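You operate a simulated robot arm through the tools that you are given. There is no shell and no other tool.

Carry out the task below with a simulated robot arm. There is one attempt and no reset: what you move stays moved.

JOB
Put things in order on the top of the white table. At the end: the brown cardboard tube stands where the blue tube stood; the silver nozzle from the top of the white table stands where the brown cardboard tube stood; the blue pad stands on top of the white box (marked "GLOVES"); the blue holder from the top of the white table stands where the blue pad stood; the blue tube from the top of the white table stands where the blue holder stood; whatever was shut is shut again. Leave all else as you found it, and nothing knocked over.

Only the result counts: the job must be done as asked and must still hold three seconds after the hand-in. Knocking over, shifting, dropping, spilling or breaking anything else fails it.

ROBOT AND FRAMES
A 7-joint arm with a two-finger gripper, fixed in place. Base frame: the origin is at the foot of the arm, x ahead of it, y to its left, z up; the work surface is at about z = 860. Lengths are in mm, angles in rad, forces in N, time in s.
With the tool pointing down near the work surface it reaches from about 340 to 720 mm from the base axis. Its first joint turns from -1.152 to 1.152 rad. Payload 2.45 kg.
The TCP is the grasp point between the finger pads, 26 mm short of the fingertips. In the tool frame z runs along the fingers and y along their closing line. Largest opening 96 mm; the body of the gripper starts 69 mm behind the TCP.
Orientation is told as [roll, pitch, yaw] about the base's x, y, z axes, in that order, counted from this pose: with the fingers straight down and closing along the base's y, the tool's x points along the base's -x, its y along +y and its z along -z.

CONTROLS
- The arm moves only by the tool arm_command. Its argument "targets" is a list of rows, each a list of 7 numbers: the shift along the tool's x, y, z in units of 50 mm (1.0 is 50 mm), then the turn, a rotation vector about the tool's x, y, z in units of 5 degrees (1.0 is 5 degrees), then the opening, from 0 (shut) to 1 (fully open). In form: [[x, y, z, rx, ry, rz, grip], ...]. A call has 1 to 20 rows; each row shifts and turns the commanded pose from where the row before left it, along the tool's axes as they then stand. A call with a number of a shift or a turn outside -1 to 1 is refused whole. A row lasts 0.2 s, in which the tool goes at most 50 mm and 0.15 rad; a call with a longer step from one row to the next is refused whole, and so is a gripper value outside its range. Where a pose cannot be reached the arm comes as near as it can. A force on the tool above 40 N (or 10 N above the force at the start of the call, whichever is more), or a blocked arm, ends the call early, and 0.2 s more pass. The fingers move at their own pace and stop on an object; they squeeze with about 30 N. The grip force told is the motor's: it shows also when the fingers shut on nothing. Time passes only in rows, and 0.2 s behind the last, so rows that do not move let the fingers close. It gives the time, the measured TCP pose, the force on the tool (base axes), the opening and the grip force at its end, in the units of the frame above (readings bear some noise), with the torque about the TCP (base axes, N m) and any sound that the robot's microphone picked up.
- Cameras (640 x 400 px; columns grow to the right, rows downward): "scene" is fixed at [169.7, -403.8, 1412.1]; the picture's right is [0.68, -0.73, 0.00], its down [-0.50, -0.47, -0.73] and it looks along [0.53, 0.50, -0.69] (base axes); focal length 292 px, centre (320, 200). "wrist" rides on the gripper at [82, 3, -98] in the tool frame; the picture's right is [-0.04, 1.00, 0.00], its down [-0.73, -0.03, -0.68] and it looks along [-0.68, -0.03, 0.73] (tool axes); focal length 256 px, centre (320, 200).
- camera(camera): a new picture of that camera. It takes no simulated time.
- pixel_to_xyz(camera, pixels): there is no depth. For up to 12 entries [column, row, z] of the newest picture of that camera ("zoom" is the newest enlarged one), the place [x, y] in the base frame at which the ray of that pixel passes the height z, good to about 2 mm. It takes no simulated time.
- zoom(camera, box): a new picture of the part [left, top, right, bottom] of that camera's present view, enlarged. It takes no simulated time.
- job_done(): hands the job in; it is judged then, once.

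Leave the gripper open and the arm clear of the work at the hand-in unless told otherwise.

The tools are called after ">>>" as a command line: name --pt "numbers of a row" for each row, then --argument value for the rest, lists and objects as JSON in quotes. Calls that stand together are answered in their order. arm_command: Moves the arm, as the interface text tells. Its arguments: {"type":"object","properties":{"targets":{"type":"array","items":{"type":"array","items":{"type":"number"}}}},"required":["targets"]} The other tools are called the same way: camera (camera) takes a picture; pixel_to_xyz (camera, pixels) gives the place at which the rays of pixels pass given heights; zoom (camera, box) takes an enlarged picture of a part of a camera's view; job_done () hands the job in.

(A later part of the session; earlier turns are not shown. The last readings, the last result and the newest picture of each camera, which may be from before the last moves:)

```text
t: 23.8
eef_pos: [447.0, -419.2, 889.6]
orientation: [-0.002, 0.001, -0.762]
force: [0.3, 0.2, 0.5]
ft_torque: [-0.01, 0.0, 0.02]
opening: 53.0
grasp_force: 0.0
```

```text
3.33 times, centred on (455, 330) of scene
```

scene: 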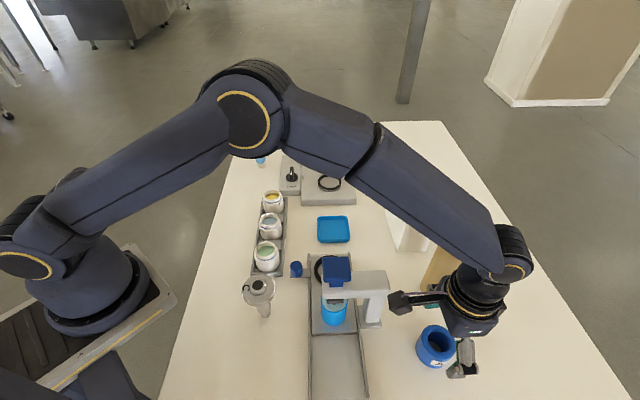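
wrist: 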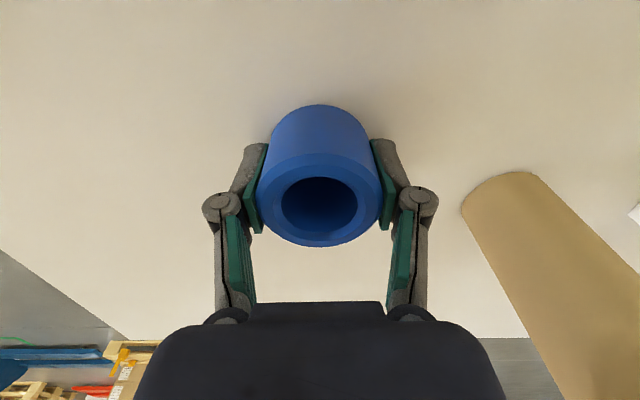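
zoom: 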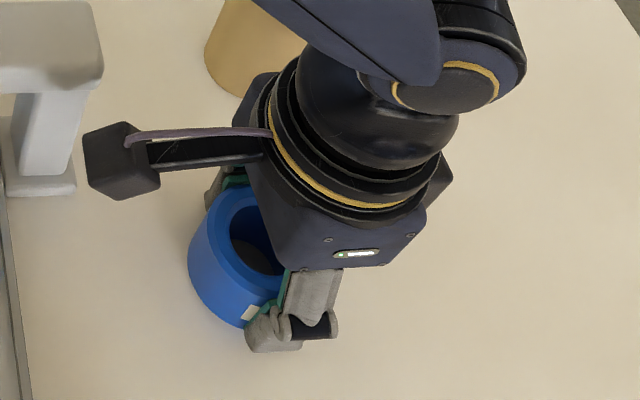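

With 53 mm opening there is no contact force yet, so the holder is narrower than I judged, and hence its top higher. I re-measure with this close picture at several heights.

>>> zoom --camera "wrist" --box '[230, 90, 410, 260]'

>>> pixel_to_xyz --camera "wrist" --pixels '[[320, 246, 905], [320, 154, 905], [320, 246, 915], [320, 154, 915], [258, 198, 905], [383, 198, 905], [258, 198, 915], [383, 198, 915], [320, 105, 860], [320, 105, 865]]'

```text
2.35 times, centred on (320, 175) of wrist
```

zoom: 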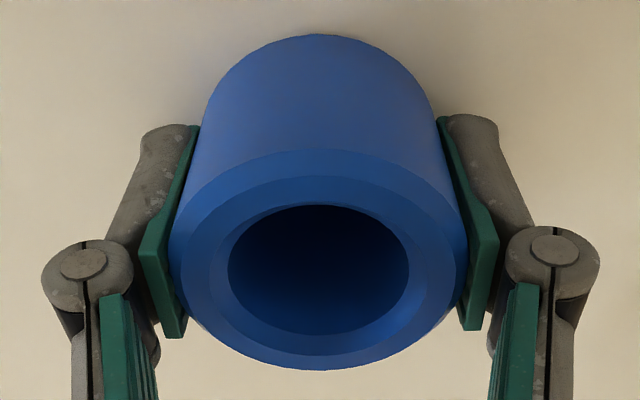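

```text
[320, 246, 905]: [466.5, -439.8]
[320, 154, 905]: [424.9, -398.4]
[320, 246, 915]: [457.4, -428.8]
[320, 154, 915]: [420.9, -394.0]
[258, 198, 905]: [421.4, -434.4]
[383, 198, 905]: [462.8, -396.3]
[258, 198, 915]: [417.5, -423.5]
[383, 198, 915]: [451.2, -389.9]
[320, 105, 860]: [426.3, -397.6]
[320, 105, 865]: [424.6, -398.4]
```

The picture and the scene view suggest the holder's axis is about 10 mm nearer to the base than the TCP, with its diameter ≈ 48-50 and height ≈ 53. I open slightly, shift 11 mm inward, and close.

>>> arm_command --pt "0 0 0 0 0 0 0.7" --pt "0 0 0 0 0 0 0.7" --pt "0.22 0 0 0 0 0 0.7" --pt "0 0 0 0 0 0 0.7"

>>> camera --camera "wrist"

>>> zoom --camera "scene" --box '[395, 270, 515, 390]'

```text
t: 24.8
eef_pos: [438.4, -410.1, 888.9]
orientation: [-0.001, 0.001, -0.763]
force: [0.0, 0.4, -0.1]
ft_torque: [0.02, 0.0, 0.0]
opening: 67.3
grasp_force: 0.0
```

```text
taken
```

wrist: 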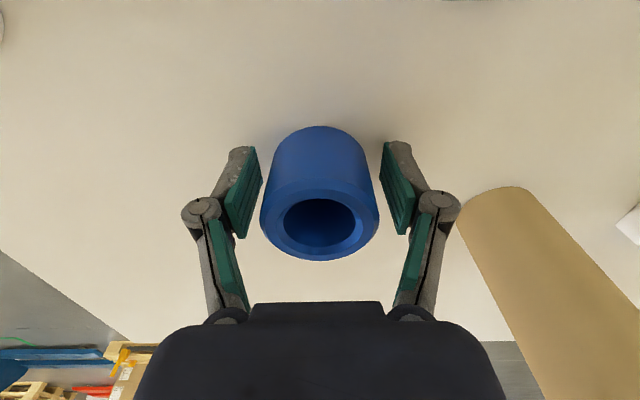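

```text
3.33 times, centred on (455, 330) of scene
```

zoom: 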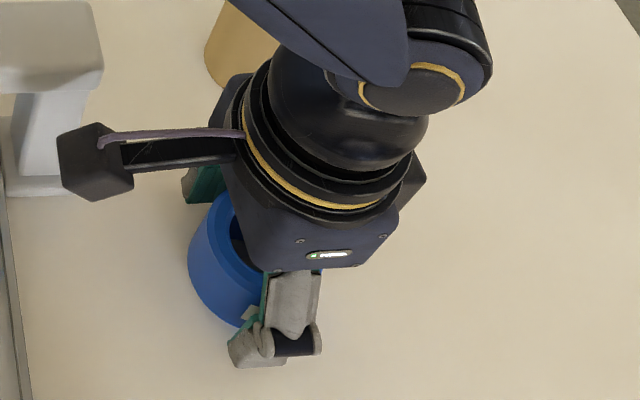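

The estimates put the axis about 4 mm forward of here. I shift forward 4 mm, close, and lift just 10 mm to see whether it comes up.

>>> arm_command --pt "-0.08 0 0 0 0 0 0.7" --pt "0 0 0 0 0 0 0" --pt "0 0 0 0 0 0 0" --pt "0 0 0 0 0 0 0" --pt "0 0 0 0 0 0 0"

>>> camera --camera "wrist"

>>> zoom --camera "wrist" --box '[230, 90, 410, 270]'

```text
t: 26.0
eef_pos: [440.3, -413.1, 889.1]
orientation: [0.0, 0.0, -0.763]
force: [-0.3, 0.3, 1.5]
ft_torque: [-0.03, 0.07, 0.05]
opening: 48.3
grasp_force: 30.0
```

```text
taken
```

wrist: 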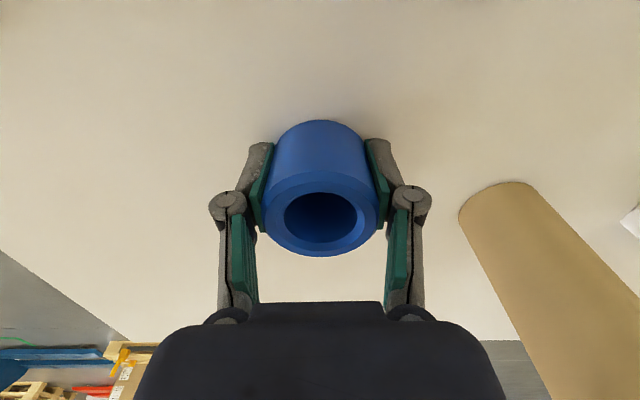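

```text
2.22 times, centred on (320, 180) of wrist
```

zoom: 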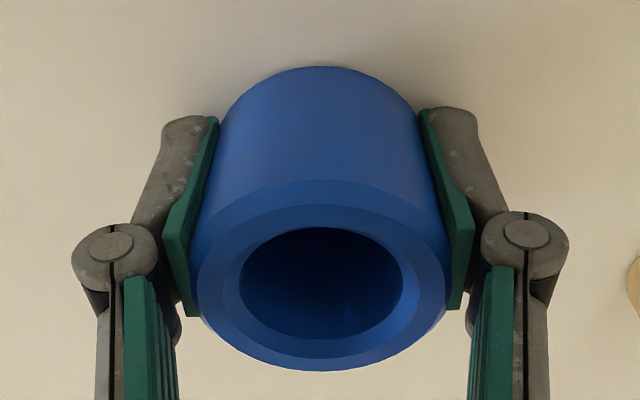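

>>> arm_command --pt "0 0 -0.1 0 0 0 0" --pt "0 0 -0.1 0 0 0 0" --pt "0 0 -0.1 0 0 0 0"

>>> zoom --camera "wrist" --box '[230, 90, 410, 270]'

>>> zoom --camera "scene" --box '[395, 270, 515, 390]'

```text
t: 26.8
eef_pos: [439.0, -413.6, 905.2]
orientation: [-0.001, 0.001, -0.761]
force: [0.0, 1.0, -1.0]
ft_torque: [0.01, 0.0, -0.01]
opening: 47.9
grasp_force: 29.7
```

```text
2.22 times, centred on (320, 180) of wrist
```

zoom: 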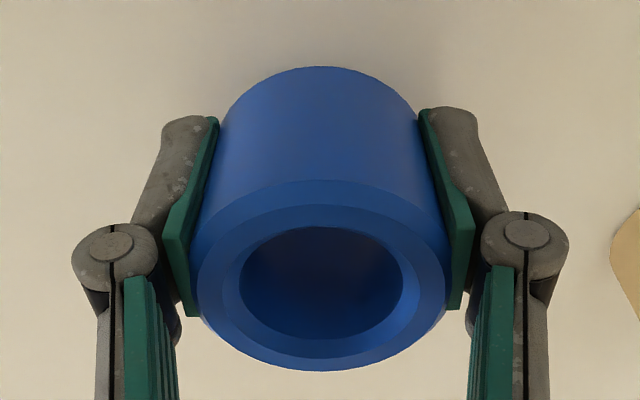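

```text
3.33 times, centred on (455, 330) of scene
```

zoom: 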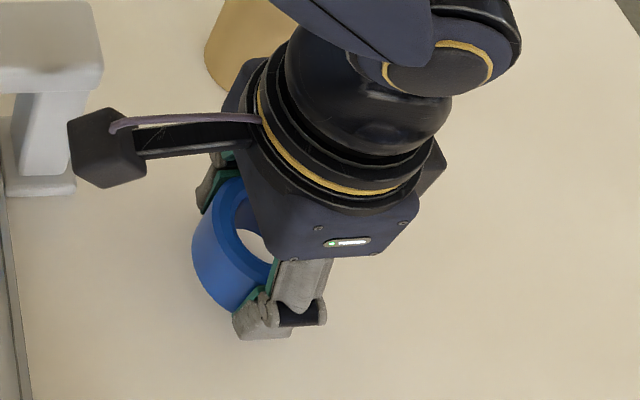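

The holder now comes up with the gripper (it is a ring with a through hole). Its own place was about H0 = (442, -414). I lift it to a safe height.

>>> arm_command --pt "0 0 -0.5 0 0 0 0" --pt "0 0 -0.95 0 0 0 0" --pt "0 0 -0.95 0 0 0 0" --pt "0 0 -0.95 0 0 0 0" --pt "0 0 -0.95 0 0 0 0" --pt "0 0 -0.6 0 0 0 0" --pt "0 0 0 0 0 0 0"

>>> camera --camera "scene"

>>> camera --camera "wrist"

```text
t: 28.4
eef_pos: [438.1, -412.3, 1148.8]
orientation: [0.0, -0.001, -0.764]
force: [-0.3, 0.0, -1.1]
ft_torque: [-0.02, 0.0, 0.0]
opening: 48.1
grasp_force: 29.9
```

```text
taken
```

scene: 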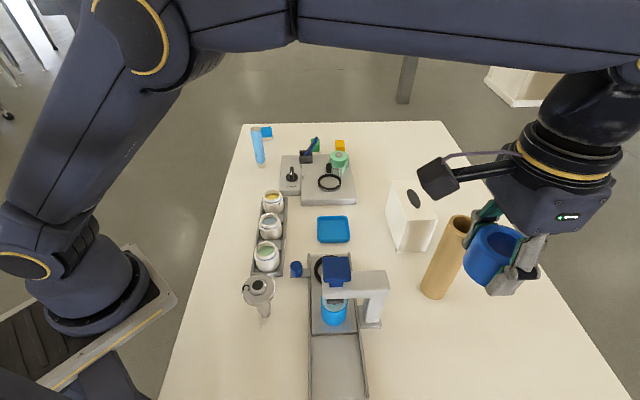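

```text
taken
```

wrist: 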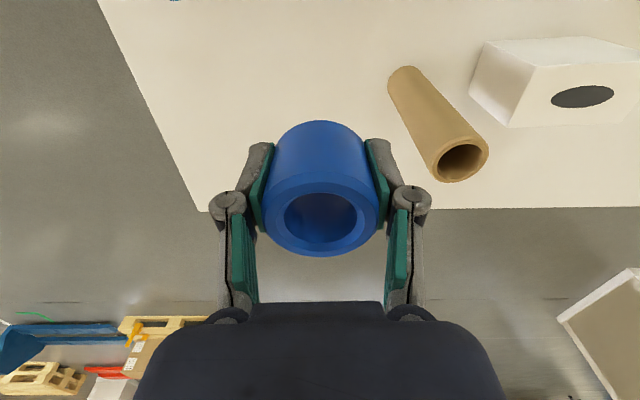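

I carry the holder at z ≈ 1150 across to above the parking spot near (460, 170).

>>> arm_command --pt "0.595 0.67 0 0 0 0 0" --pt "0.595 0.67 0 0 0 0 0" --pt "0.595 0.67 0 0 0 0 0" --pt "0.595 0.67 0 0 0 0 0" --pt "0.595 0.67 0 0 0 0 0" --pt "0.595 0.67 0 0 0 0 0" --pt "0.595 0.67 0 0 0 0 0" --pt "0.595 0.67 0 0 0 0 0" --pt "0.595 0.67 0 0 0 0 0" --pt "0.595 0.67 0 0 0 0 0" --pt "0.595 0.67 0 0 0 0 0" --pt "0.595 0.67 0 0 0 0 0" --pt "0.595 0.67 0 0 0 0 0" --pt "0 0 0 0 0 0 0"

>>> camera --camera "wrist"

>>> camera --camera "scene"

```text
t: 31.4
eef_pos: [459.6, 172.8, 1149.4]
orientation: [0.0, 0.0, -0.762]
force: [0.5, -0.2, -0.9]
ft_torque: [0.02, -0.04, -0.02]
opening: 47.7
grasp_force: 30.3
```

```text
taken
```

wrist: 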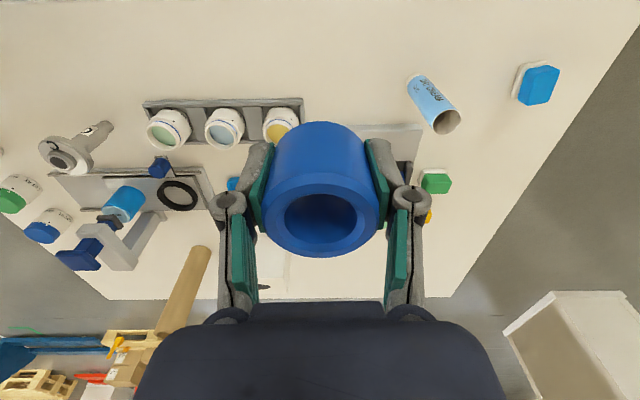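

```text
taken
```

scene: 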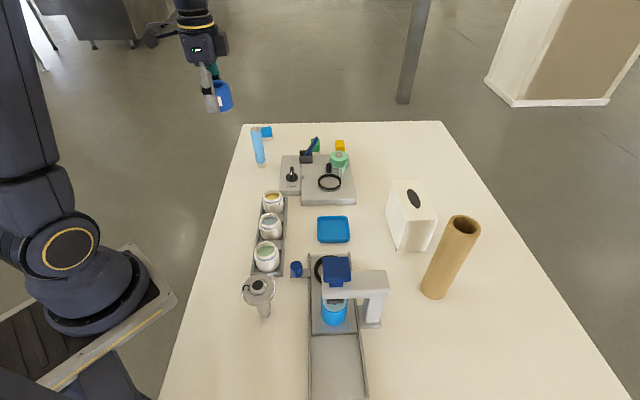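

The ground point below the gripper is at wrist (320,46): free table, about 67 mm from the rack. I lower the holder.

>>> arm_command --pt "0 0 0.95 0 0 0 0" --pt "0 0 0.95 0 0 0 0" --pt "0 0 0.95 0 0 0 0" --pt "0 0 0.95 0 0 0 0" --pt "0 0 0.8 0 0 0 0" --pt "0 0 0.3 0 0 0 0" --pt "0 0 0.2 0 0 0 0" --pt "0 0 0 0 0 0 0"

>>> camera --camera "scene"

>>> camera --camera "wrist"

```text
t: 33.2
eef_pos: [460.9, 169.1, 892.6]
orientation: [0.0, 0.001, -0.764]
force: [0.6, -0.1, -0.5]
ft_torque: [-0.02, 0.0, 0.0]
opening: 48.1
grasp_force: 29.8
```

```text
taken
```

scene: 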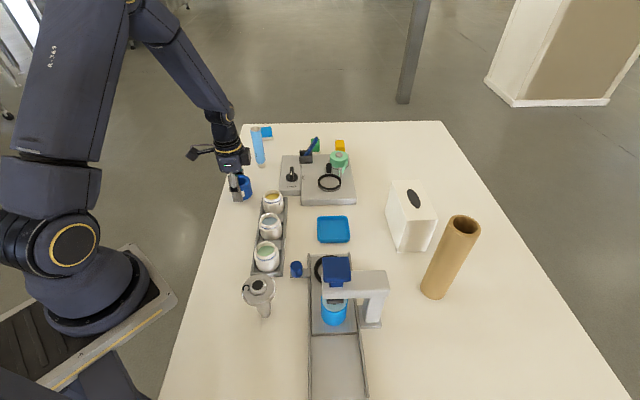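

```text
taken
```

wrist: 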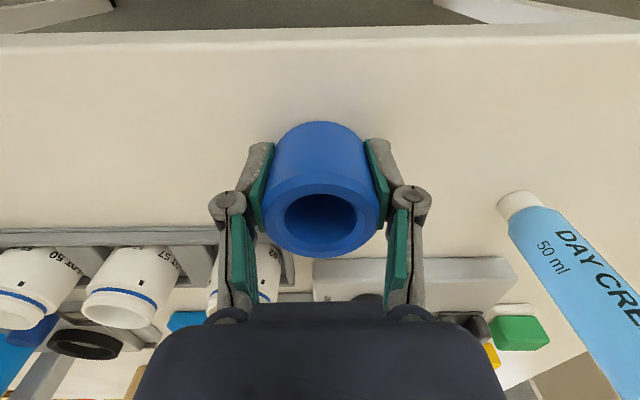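

The holder is a few mm above the table between the table edge and the rack. I lower the last 3 mm and open gently.

>>> arm_command --pt "0 0 0.05 0 0 0 0" --pt "0 0 0.01 0 0 0 0" --pt "0 0 0 0 0 0 0"

```text
t: 34.0
eef_pos: [460.3, 169.2, 889.2]
orientation: [0.0, -0.001, -0.763]
force: [-0.2, 0.0, -1.3]
ft_torque: [-0.04, -0.03, -0.03]
opening: 47.8
grasp_force: 30.0
```

>>> arm_command --pt "0 0 0.02 0 0 0 0" --pt "0 0 0 0 0 0 0.6" --pt "0 0 0 0 0 0 0.8" --pt "0 0 0 0 0 0 0.8"

>>> camera --camera "wrist"

```text
t: 35.0
eef_pos: [460.0, 168.8, 888.3]
orientation: [-0.001, 0.0, -0.763]
force: [-0.9, -0.7, -0.2]
ft_torque: [-0.02, 0.02, -0.01]
opening: 76.7
grasp_force: 0.0
```

```text
taken
```

wrist: 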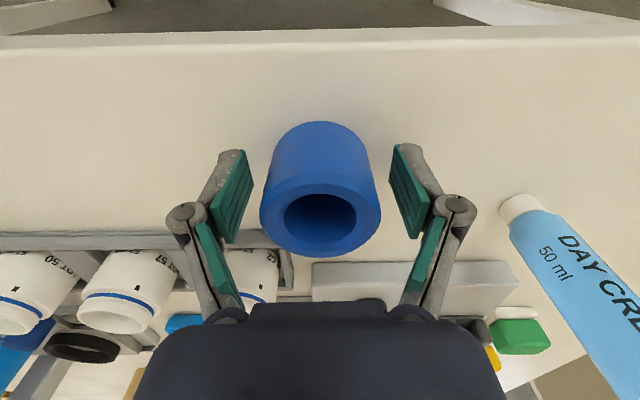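

The holder stands parked at about (460, 169). I go up and across to look at the blue tube.

>>> arm_command --pt "0 0 -0.3 0 0 0 1" --pt "0 0 -0.9 0 0 0 1" --pt "0 0 -0.9 0 0 0 1" --pt "0 0 -0.9 0 0 0 1" --pt "0 0 -0.5 0 0 0 1" --pt "0.34 0.9 0 0 0 0 1" --pt "0.34 0.9 0 0 0 0 1" --pt "0.34 0.9 0 0 0 0 1" --pt "0 0 0 0 0 0 1"

>>> camera --camera "wrist"

>>> camera --camera "scene"

```text
t: 37.0
eef_pos: [515.8, 304.0, 1065.7]
orientation: [0.0, 0.0, -0.764]
force: [-0.2, 0.6, -0.5]
ft_torque: [0.05, 0.01, 0.01]
opening: 95.9
grasp_force: 0.1
```

```text
taken
```

wrist: 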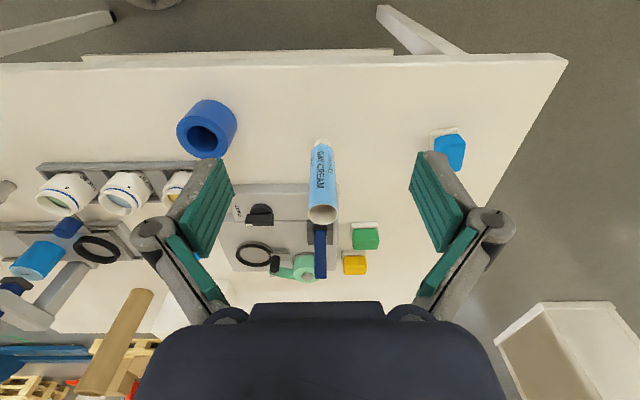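

```text
taken
```

scene: 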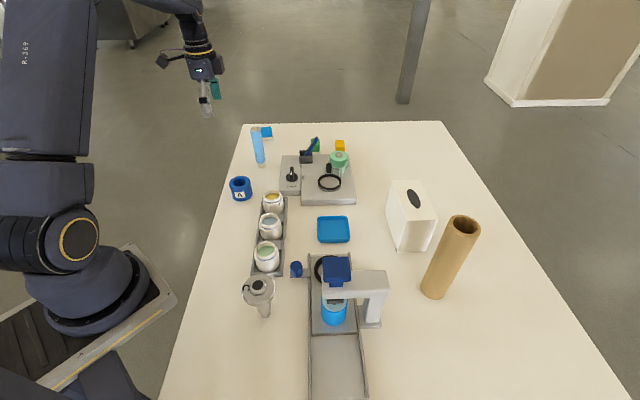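

>>> zoom --camera "wrist" --box '[270, 125, 370, 235]'

>>> zoom --camera "scene" --box '[225, 115, 295, 205]'

```text
3.64 times, centred on (320, 180) of wrist
```

zoom: 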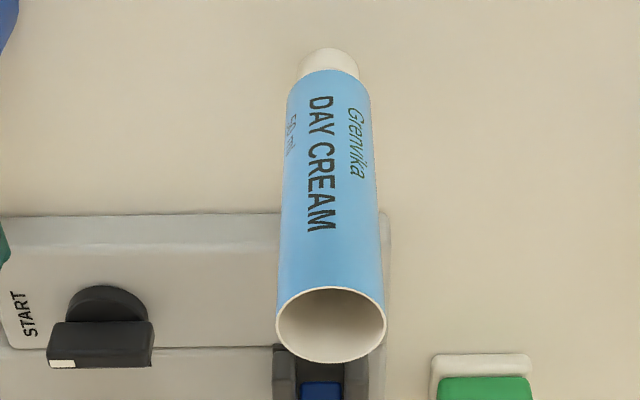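

```text
4.44 times, centred on (260, 160) of scene
```

zoom: 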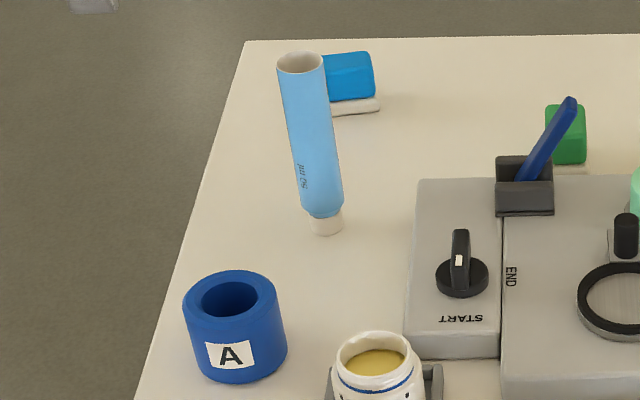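

I compute the tube's foot and top position.

>>> pixel_to_xyz --camera "wrist" --pixels '[[322.2, 138.5, 860], [313.5, 142, 860], [331, 142, 860], [323, 214, 980], [323, 214, 990], [323, 214, 1000], [307.9, 214, 990], [338.2, 214, 990], [310.7, 146, 875], [334.3, 146, 875]]'

>>> pixel_to_xyz --camera "scene" --pixels '[[261.3, 167.5, 860], [255.5, 129, 990], [255.5, 129, 980], [255.5, 129, 1000], [258, 164.5, 865], [265, 164.5, 865]]'

```text
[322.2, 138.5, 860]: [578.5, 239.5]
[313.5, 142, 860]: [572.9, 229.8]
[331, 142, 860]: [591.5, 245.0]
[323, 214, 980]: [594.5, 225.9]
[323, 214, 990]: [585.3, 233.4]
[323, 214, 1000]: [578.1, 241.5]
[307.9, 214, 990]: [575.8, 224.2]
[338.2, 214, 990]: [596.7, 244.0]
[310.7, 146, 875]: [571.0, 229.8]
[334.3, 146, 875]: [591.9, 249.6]
```

```text
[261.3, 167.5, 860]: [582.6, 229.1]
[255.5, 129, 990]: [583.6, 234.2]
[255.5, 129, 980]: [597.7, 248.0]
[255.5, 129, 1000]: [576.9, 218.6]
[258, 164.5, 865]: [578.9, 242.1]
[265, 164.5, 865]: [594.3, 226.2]
```

Tube: foot centre T0 ≈ (586, 233), top at z ≈ 990, body ≈ 29 mm wide. I go forward 100 mm above it and then look before lowering.

>>> arm_command --pt "-0.66 -0.02 0 0 0 0 1" --pt "-0.67 -0.02 0 0 0 0 1" --pt "-0.67 -0.016 0 0 0 0 1" --pt "0 0 0.5 0 0 0 1" --pt "0 0 0 0 0 0 1"

>>> camera --camera "wrist"

>>> zoom --camera "scene" --box '[180, 50, 340, 190]'

```text
t: 38.2
eef_pos: [585.7, 232.5, 1039.6]
orientation: [0.0, 0.001, -0.762]
force: [0.3, 0.0, 0.2]
ft_torque: [0.01, -0.02, -0.01]
opening: 96.0
grasp_force: 0.1
```

```text
taken
```

wrist: 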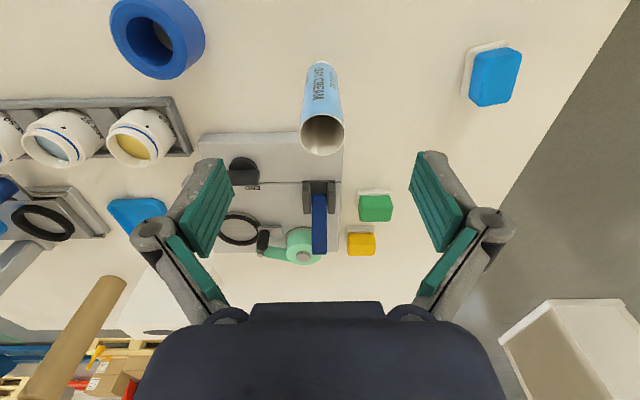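

```text
2.86 times, centred on (260, 120) of scene
```

zoom: 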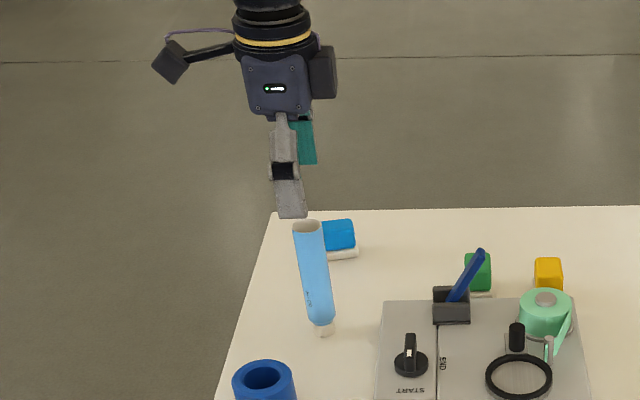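

The tube's rim centre at (322,135) is where it should be. I lower to z ≈ 942 around the tube.

>>> arm_command --pt "0 0.02 0.5 0 0 0 1" --pt "0 0 0.5 0 0 0 1" --pt "0 0 0.5 0 0 0 1" --pt "0 0 0.44 0 0 0 1" --pt "0 0 0 0 0 0 1"

>>> camera --camera "wrist"

>>> zoom --camera "scene" --box '[200, 90, 320, 190]'

```text
t: 39.4
eef_pos: [588.2, 231.2, 942.9]
orientation: [0.001, -0.001, -0.763]
force: [-0.1, -0.2, -0.7]
ft_torque: [0.04, -0.01, 0.0]
opening: 96.1
grasp_force: 0.1
```

```text
taken
```

wrist: 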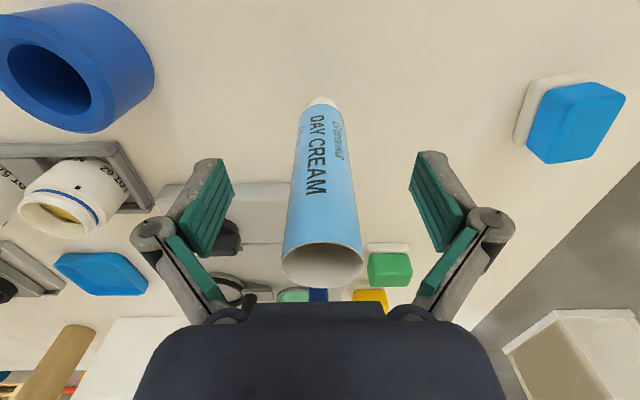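

```text
4.00 times, centred on (260, 140) of scene
```

zoom: 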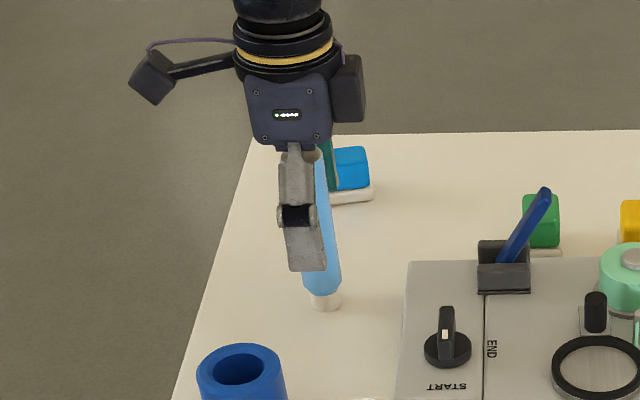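

The tube is centred between the fingers (rim centre ≈ (322,265), width ≈ 30 mm). I close.

>>> arm_command --pt "0 0 0 0 0 0 0.45" --pt "0 0 0 0 0 0 0.35" --pt "0 0 0 0 0 0 0.2" --pt "0 0 0 0 0 0 0" --pt "0 0 0 0 0 0 0" --pt "0 0 0 0 0 0 0"

>>> camera --camera "wrist"

```text
t: 40.8
eef_pos: [589.0, 230.7, 944.2]
orientation: [0.0, 0.002, -0.762]
force: [0.5, 0.6, 1.1]
ft_torque: [-0.01, -0.05, 0.05]
opening: 28.0
grasp_force: 29.8
```

```text
taken
```

wrist: 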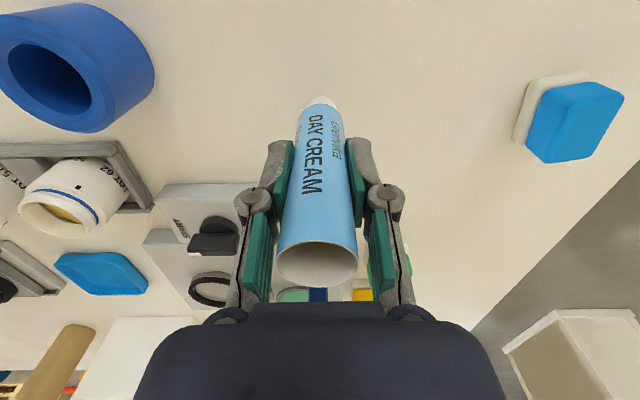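

Gripped at 28 mm; T0 refined to (587.5, 232.5). I lift 15 mm slowly and check.

>>> arm_command --pt "0 0 -0.1 0 0 0 0" --pt "0 0 -0.1 0 0 0 0" --pt "0 0 -0.1 0 0 0 0" --pt "0 0 0 0 0 0 0"

>>> zoom --camera "scene" --box '[200, 90, 320, 190]'

>>> camera --camera "wrist"

```text
t: 41.8
eef_pos: [588.5, 231.2, 957.6]
orientation: [0.0, 0.001, -0.764]
force: [0.2, -0.3, 0.6]
ft_torque: [-0.01, -0.02, 0.02]
opening: 28.0
grasp_force: 30.1
```

```text
4.00 times, centred on (260, 140) of scene
```

zoom: 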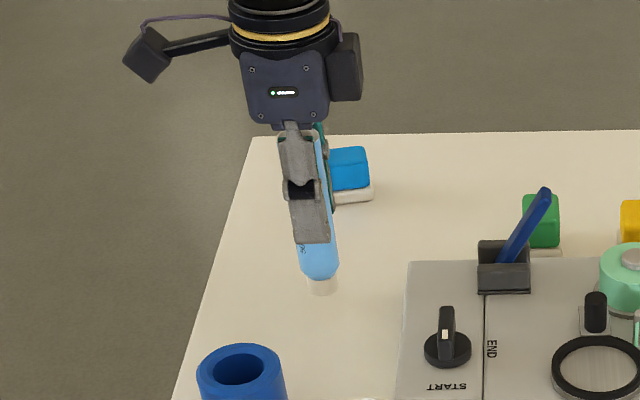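

```text
taken
```

wrist: 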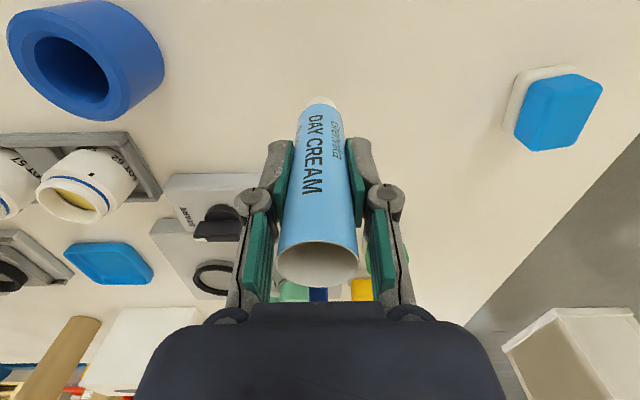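

The tube is up and steady. I raise it to z ≈ 1125 and carry it across to above the holder's old place.

>>> arm_command --pt "0 0 -0.8 0 0 0 0" --pt "0 0 -0.9 0 0 0 0" --pt "0 0 -0.9 0 0 0 0" --pt "0 0 -0.8 0 0 0 0" --pt "0 0 0 0 0 0 0"

>>> arm_command --pt "-0.3 -0.5 0 0 0 0 0" --pt "-0.46 -0.766 0 0 0 0 0" --pt "-0.46 -0.766 0 0 0 0 0" --pt "-0.46 -0.766 0 0 0 0 0" --pt "-0.46 -0.766 0 0 0 0 0" --pt "-0.46 -0.766 0 0 0 0 0" --pt "-0.46 -0.766 0 0 0 0 0" --pt "-0.46 -0.766 0 0 0 0 0" --pt "-0.46 -0.766 0 0 0 0 0" --pt "-0.46 -0.766 0 0 0 0 0" --pt "-0.46 -0.766 0 0 0 0 0" --pt "-0.46 -0.766 0 0 0 0 0" --pt "-0.46 -0.766 0 0 0 0 0" --pt "-0.46 -0.766 0 0 0 0 0" --pt "-0.46 -0.766 0 0 0 0 0" --pt "-0.3 -0.5 0 0 0 0 0" --pt "0 0 0 0 0 0 0"

>>> camera --camera "wrist"

>>> camera --camera "scene"

```text
t: 43.0
eef_pos: [586.2, 230.1, 1127.4]
orientation: [0.001, 0.001, -0.763]
force: [0.8, -0.2, 0.7]
ft_torque: [0.01, 0.0, 0.0]
opening: 27.6
grasp_force: 29.5
```

```text
t: 46.6
eef_pos: [437.7, -435.3, 1126.8]
orientation: [-0.001, 0.001, -0.764]
force: [-0.2, 0.7, -0.2]
ft_torque: [0.01, 0.0, -0.03]
opening: 28.0
grasp_force: 30.0
```

```text
taken
```

wrist: 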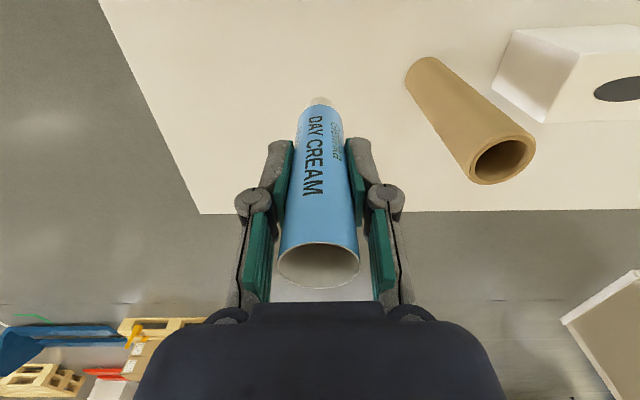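

```text
taken
```

scene: 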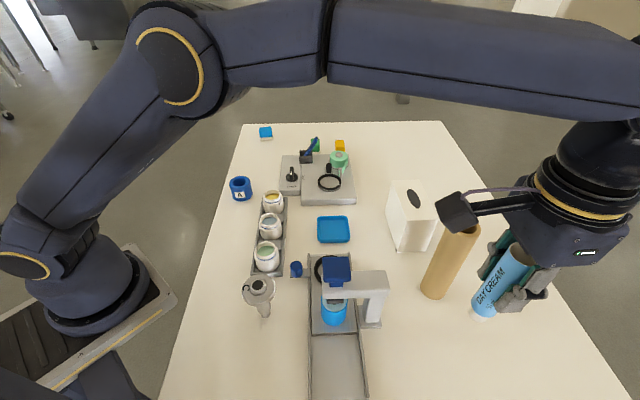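

I correct by (+5, +20) mm and lower to about 20 mm above the table.

>>> arm_command --pt "0.216 0.362 0 0 0 0 0" --pt "0 0 0 0 0 0 0"

>>> arm_command --pt "0 0 0.8 0 0 0 0" --pt "0 0 0.8 0 0 0 0" --pt "0 0 0.8 0 0 0 0" --pt "0 0 0.5 0 0 0 0" --pt "0 0 0.34 0 0 0 0" --pt "0 0 0 0 0 0 0" --pt "0 0 0 0 0 0 0"

>>> camera --camera "wrist"

>>> zoom --camera "scene" --box '[380, 200, 520, 390]'

```text
t: 47.2
eef_pos: [442.1, -414.0, 1126.1]
orientation: [0.001, -0.001, -0.763]
force: [0.7, -0.6, 0.9]
ft_torque: [0.01, 0.0, 0.01]
opening: 27.8
grasp_force: 29.6
```

```text
t: 48.8
eef_pos: [441.4, -415.2, 965.7]
orientation: [0.0, 0.001, -0.764]
force: [1.0, 1.0, -1.0]
ft_torque: [-0.02, 0.0, 0.02]
opening: 27.9
grasp_force: 29.9
```

```text
taken
```

wrist: 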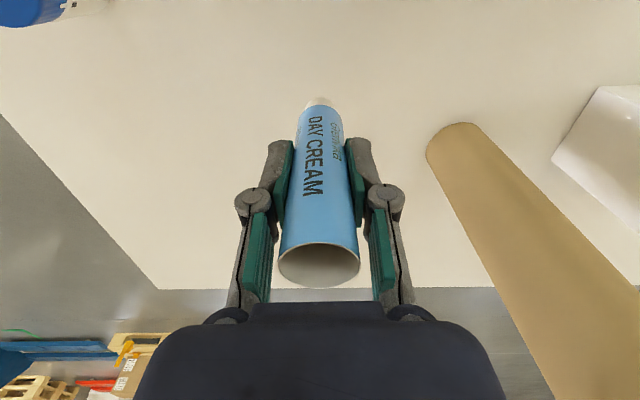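

```text
2.11 times, centred on (450, 295) of scene
```

zoom: 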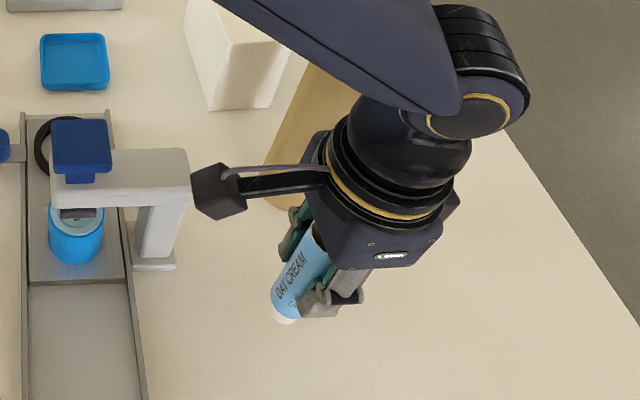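

>>> arm_command --pt "0 0 0.2 0 0 0 0" --pt "0 0 0.15 0 0 0 0" --pt "0 0 0.05 0 0 0 0" --pt "0 0 0 0 0 0 0" --pt "0 0 0 0 0 0 0"

>>> arm_command --pt "0 0 0.03 0 0 0 0" --pt "0 0 0 0 0 0 0"

>>> arm_command --pt "0 0 0.02 0 0 0 0" --pt "0 0 0 0 0 0 0"

```text
t: 50.0
eef_pos: [442.9, -415.0, 946.9]
orientation: [0.001, 0.0, -0.763]
force: [0.6, -0.1, 0.2]
ft_torque: [-0.02, 0.0, 0.0]
opening: 27.9
grasp_force: 29.8
```

```text
t: 50.6
eef_pos: [443.0, -413.6, 943.5]
orientation: [0.001, 0.0, -0.762]
force: [-0.2, -0.3, -0.4]
ft_torque: [0.03, 0.02, -0.01]
opening: 27.9
grasp_force: 30.5
```

```text
t: 51.2
eef_pos: [442.9, -415.3, 944.5]
orientation: [0.001, 0.0, -0.762]
force: [-0.6, 0.5, -0.4]
ft_torque: [0.01, -0.01, 0.0]
opening: 28.1
grasp_force: 30.0
```

No contact yet; I lower in 1 mm steps and watch the force.

>>> arm_command --pt "0 0 0.02 0 0 0 0" --pt "0 0 0 0 0 0 0"

>>> arm_command --pt "0 0 0.02 0 0 0 0" --pt "0 0 0 0 0 0 0"

>>> zoom --camera "scene" --box '[410, 300, 500, 380]'

```text
t: 51.8
eef_pos: [441.9, -415.2, 942.9]
orientation: [0.0, -0.002, -0.763]
force: [-0.1, 1.1, 5.2]
ft_torque: [0.1, -0.02, 0.0]
opening: 28.0
grasp_force: 30.4
```

```text
t: 52.4
eef_pos: [442.8, -416.0, 942.3]
orientation: [0.001, -0.003, -0.763]
force: [-1.6, 1.0, 19.4]
ft_torque: [0.13, 0.15, 0.05]
opening: 28.2
grasp_force: 29.6
```

```text
5.00 times, centred on (455, 340) of scene
```

zoom: 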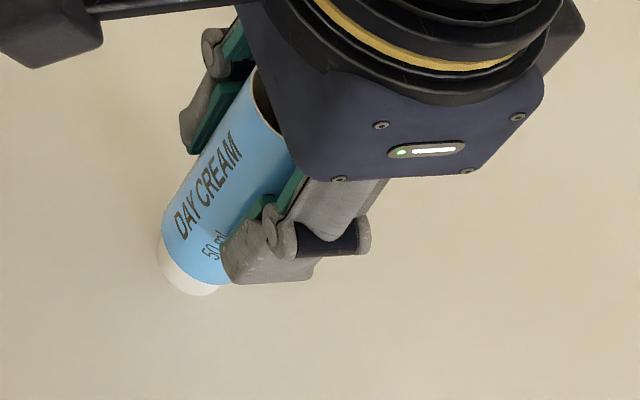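

Contact: 19 N now. I ease up 1 mm so that it stands lightly, then open slowly.

>>> arm_command --pt "0 0 -0.022 0 0 0 0" --pt "0 0 0 0 0 0 0"

>>> arm_command --pt "0 0 0 0 0 0 0.32" --pt "0 0 0 0 0 0 0.4" --pt "0 0 0 0 0 0 0.5" --pt "0 0 0 0 0 0 0.7" --pt "0 0 0 0 0 0 0.9" --pt "0 0 0 0 0 0 0.9"

>>> camera --camera "wrist"

>>> zoom --camera "scene" --box '[410, 280, 500, 380]'

```text
t: 53.0
eef_pos: [442.8, -415.5, 940.8]
orientation: [0.0, -0.001, -0.762]
force: [2.4, -2.3, 13.5]
ft_torque: [-0.18, -0.16, 0.03]
opening: 27.8
grasp_force: 29.3
```

```text
t: 54.4
eef_pos: [443.2, -415.3, 942.2]
orientation: [-0.001, 0.0, -0.764]
force: [-0.4, 0.1, -0.6]
ft_torque: [0.03, 0.03, 0.0]
opening: 86.6
grasp_force: 0.1
```

```text
taken
```

wrist: 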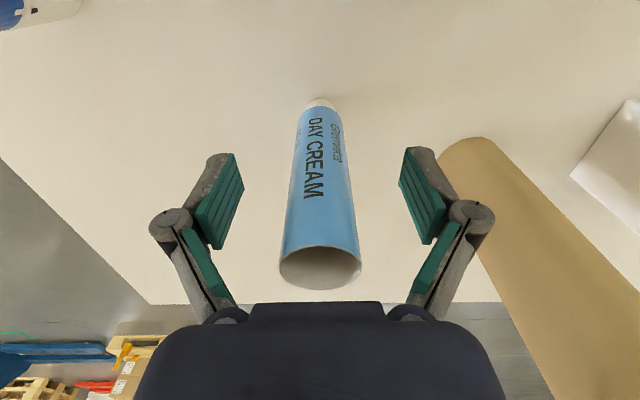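

```text
4.00 times, centred on (455, 330) of scene
```

zoom: 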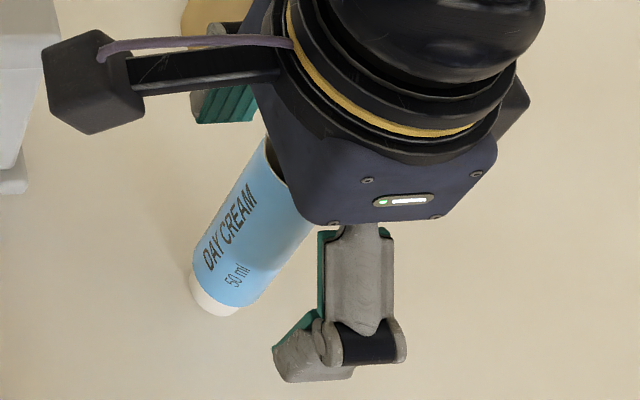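

The tube stands alone between the open fingers. I rise straight up.

>>> arm_command --pt "0 0 -0.4 0 0 0 1" --pt "0 0 -0.8 0 0 0 1" --pt "0 0 -0.9 0 0 0 1" --pt "0 0 -0.9 0 0 0 1" --pt "0 0 -0.9 0 0 0 1" --pt "0 0 -0.6 0 0 0 1" --pt "0 0 0 0 0 0 1"

>>> camera --camera "wrist"

>>> camera --camera "scene"

```text
t: 56.0
eef_pos: [442.8, -412.9, 1169.0]
orientation: [-0.001, -0.001, -0.762]
force: [0.4, -0.6, 0.1]
ft_torque: [-0.02, 0.01, 0.0]
opening: 96.1
grasp_force: 0.1
```

```text
taken
```

wrist: 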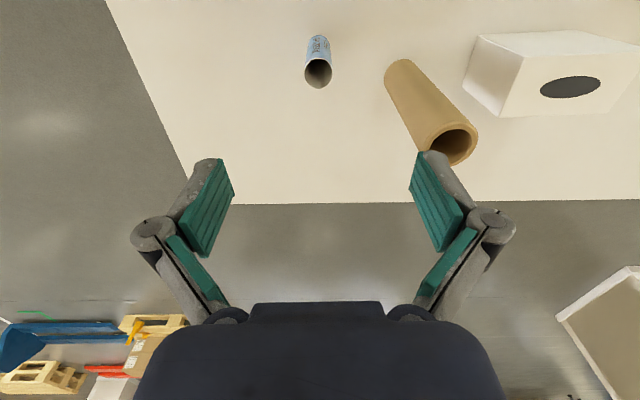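

```text
taken
```

scene: 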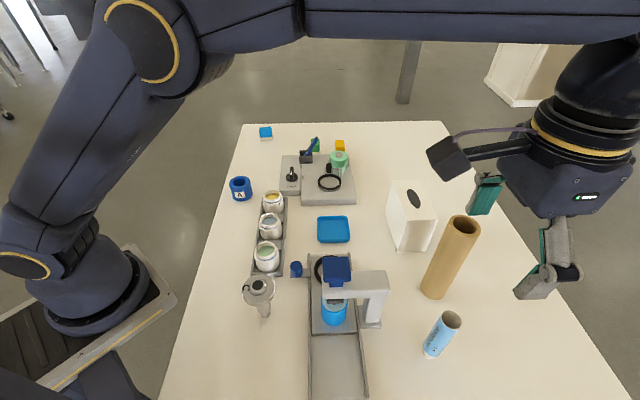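

The tube stands upright at the holder's old place. Next the blue pad: I fly back to above (567, 199), then turn the gripper to yaw 56°.

>>> arm_command --pt "0.4754 0.7547 0 0 0 0 1" --pt "0.4754 0.7547 0 0 0 0 1" --pt "0.4754 0.7547 0 0 0 0 1" --pt "0.4754 0.7547 0 0 0 0 1" --pt "0.4754 0.7547 0 0 0 0 1" --pt "0.4754 0.7547 0 0 0 0 1" --pt "0.4754 0.7547 0 0 0 0 1" --pt "0.4754 0.7547 0 0 0 0 1" --pt "0.4754 0.7547 0 0 0 0 1" --pt "0.4754 0.7547 0 0 0 0 1" --pt "0.4754 0.7547 0 0 0 0 1" --pt "0.4754 0.7547 0 0 0 0 1" --pt "0.4754 0.7547 0 0 0 0 1" --pt "0.4754 0.7547 0 0 0 0 1" --pt "0 0 0 0 0 0 1"

>>> arm_command --pt "0 0 0 0 0 -1 1" --pt "0 0 0 0 0 -1 1" --pt "0 0 0 0 0 -1 1" --pt "0 0 0 0 0 -1 1" --pt "0 0 0 0 0 -1 1" --pt "0 0 0 0 0 -1 1" --pt "0 0 0 0 0 -1 1" --pt "0 0 0 0 0 -1 1" --pt "0 0 0 0 0 -1 1" --pt "0 0 0 0 0 -1 1" --pt "0 0 0 0 0 -1 1" --pt "0 0 0 0 0 -1 1" --pt "0 0 0 0 0 -1 1" --pt "0 0 0 0 0 -1 1" --pt "0 0 0 0 0 -1 1" --pt "0 0 0 0 0 -1 1" --pt "0 0 0 0 0 -1 1" --pt "0 0 0 0 0 -1 1" --pt "0 0 0 0 0 -1 1" --pt "0 0 0 0 0 -1 1"

>>> camera --camera "wrist"

```text
t: 59.2
eef_pos: [564.7, 196.6, 1166.1]
orientation: [0.0, 0.001, -0.761]
force: [0.2, 0.3, 0.0]
ft_torque: [0.01, -0.01, 0.02]
opening: 96.1
grasp_force: 0.1
```

```text
t: 63.4
eef_pos: [565.8, 196.6, 1167.3]
orientation: [-0.001, -0.001, 0.985]
force: [0.5, -0.4, 0.7]
ft_torque: [0.0, 0.01, -0.06]
opening: 95.9
grasp_force: 0.1
```

```text
taken
```

wrist: 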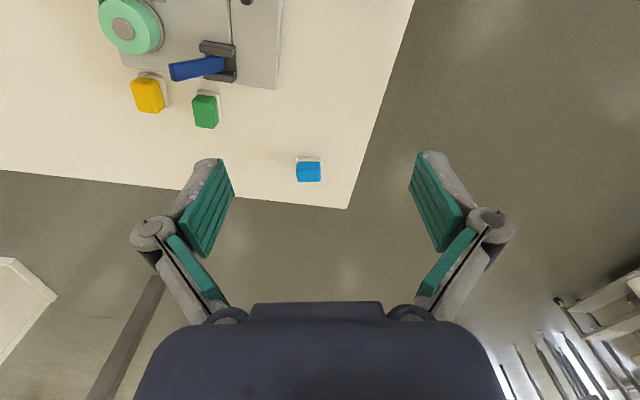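

Yaw is 56.4°. I tilt the tool 15° (fingers outward) and check the sense of the tilt.

>>> arm_command --pt "0 0 0 0 -1 0 1" --pt "0 0 0 0 -1 0 1" --pt "0 0 0 0 -1 0 1" --pt "0 0 0 0 0 0 1"

>>> camera --camera "wrist"

>>> zoom --camera "scene" --box '[160, 0, 360, 140]'

```text
t: 64.4
eef_pos: [566.0, 196.2, 1166.6]
orientation: [0.0, -0.264, 0.983]
force: [-0.3, -0.6, 0.0]
ft_torque: [0.01, -0.01, 0.01]
opening: 96.3
grasp_force: 0.0
```

```text
taken
```

wrist: 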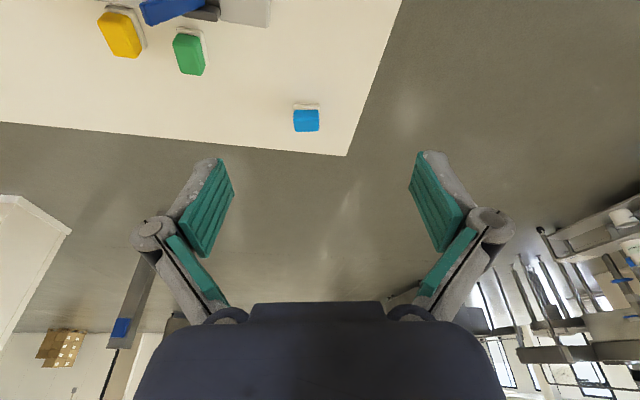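

```text
2.86 times, centred on (260, 70) of scene
```

zoom: 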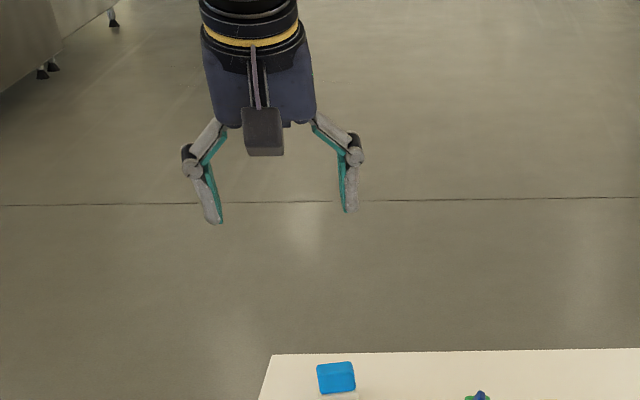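

The tilt is as intended (camera looks farther out). I move toward the pad, to about 75 mm above it.

>>> arm_command --pt "-0.47 -0.093 0.84 0 0 0 1" --pt "-0.47 -0.093 0.84 0 0 0 1" --pt "-0.47 -0.093 0.84 0 0 0 1" --pt "-0.47 -0.093 0.84 0 0 0 1" --pt "-0.47 -0.093 0.84 0 0 0 1" --pt "-0.47 -0.093 0.84 0 0 0 1" --pt "0 0 0 0 0 0 1"

>>> camera --camera "wrist"

>>> camera --camera "scene"

```text
t: 66.0
eef_pos: [687.7, 340.0, 955.4]
orientation: [0.001, -0.259, 0.982]
force: [-0.1, 0.1, -0.1]
ft_torque: [-0.02, 0.01, -0.02]
opening: 96.0
grasp_force: 0.0
out of reach, approached as far as the arm can: row 6
```

```text
taken
```

wrist: 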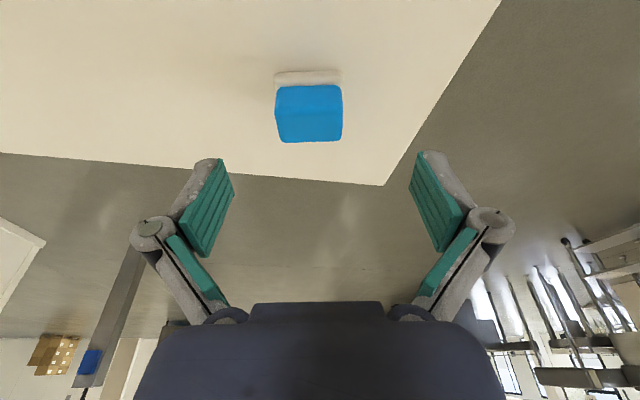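

```text
taken
```

scene: 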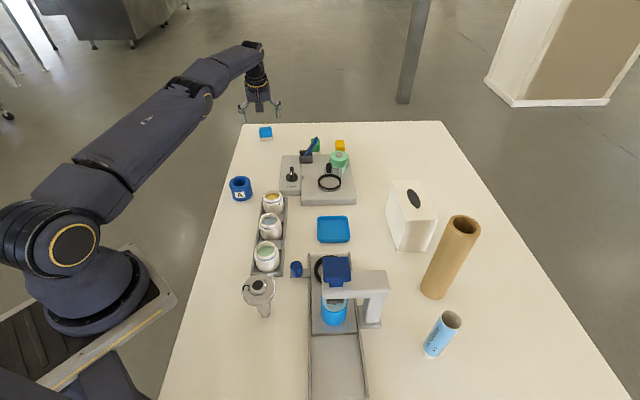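

The arm reached r ≈ 767 here; a few degrees more tilt are needed. I first re-measure the pad from this close view.

>>> zoom --camera "wrist" --box '[250, 50, 370, 160]'

>>> pixel_to_xyz --camera "wrist" --pixels '[[274, 73, 860], [341, 70, 860], [276, 86, 870], [341, 84, 870], [280, 142, 890], [341, 140, 890], [280, 142, 895], [341, 140, 895], [276, 108, 890], [343, 106, 890]]'

```text
3.64 times, centred on (310, 105) of wrist
```

zoom: 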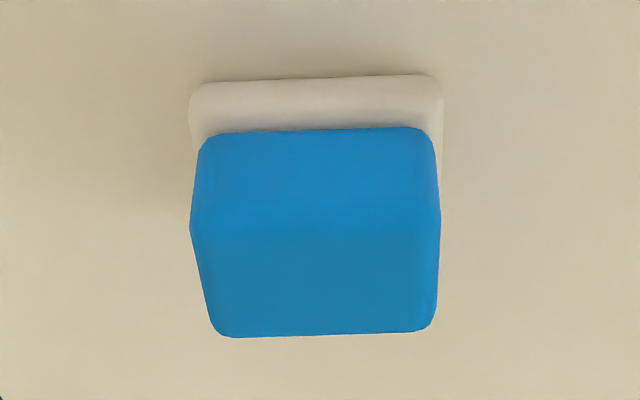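

```text
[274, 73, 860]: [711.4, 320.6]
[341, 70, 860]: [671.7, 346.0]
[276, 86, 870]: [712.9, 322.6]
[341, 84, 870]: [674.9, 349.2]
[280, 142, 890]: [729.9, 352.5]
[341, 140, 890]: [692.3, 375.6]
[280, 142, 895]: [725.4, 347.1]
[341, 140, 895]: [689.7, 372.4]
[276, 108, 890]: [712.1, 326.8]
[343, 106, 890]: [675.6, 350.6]
```

Pad centre ≈ (701, 348.5), near foot edge as before. I tilt 6° more, then approach to z ≈ 900 over the pad.

>>> arm_command --pt "0 0 0 0 -0.6 0 1" --pt "0 0 0 0 -0.6 0 1" --pt "0.06 -0.063 0.565 0 0 0 1" --pt "0.06 -0.063 0.565 0 0 0 1" --pt "0 0 0 0 0 0 1"

>>> camera --camera "wrist"

>>> zoom --camera "scene" --box '[200, 70, 340, 190]'

```text
t: 67.2
eef_pos: [699.8, 348.3, 902.9]
orientation: [-0.001, -0.365, 0.983]
force: [-0.6, -0.5, -0.4]
ft_torque: [-0.05, 0.0, 0.04]
opening: 95.9
grasp_force: 0.0
```

```text
taken
```

wrist: 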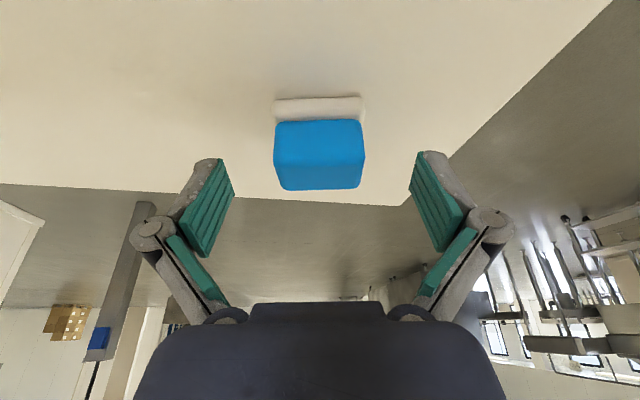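

```text
3.33 times, centred on (270, 130) of scene
```

zoom: 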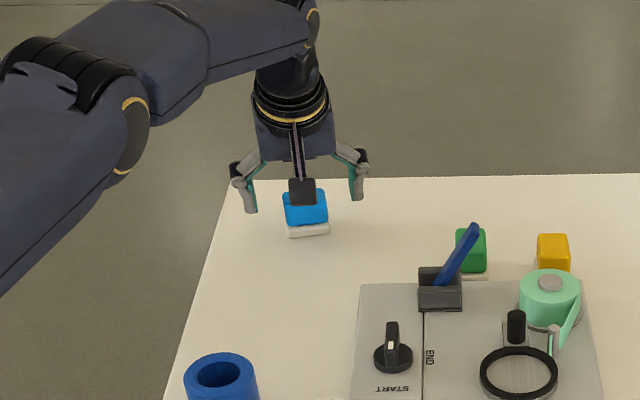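

The pad is centred (foot col 319, near edge row 97). I lower to z ≈ 890 and look once more.

>>> arm_command --pt "0.04 0 0.12 0 0 0 1" --pt "0.045 0 0.12 0 0 0 1" --pt "0 0 0 0 0 0 1"

>>> camera --camera "wrist"

```text
t: 68.0
eef_pos: [700.2, 348.8, 890.2]
orientation: [0.001, -0.365, 0.983]
force: [0.4, 0.7, 0.4]
ft_torque: [0.02, 0.0, -0.01]
opening: 95.9
grasp_force: 0.1
```

```text
taken
```

wrist: 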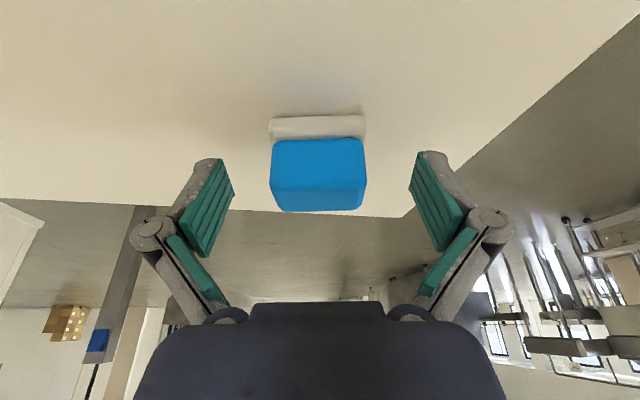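

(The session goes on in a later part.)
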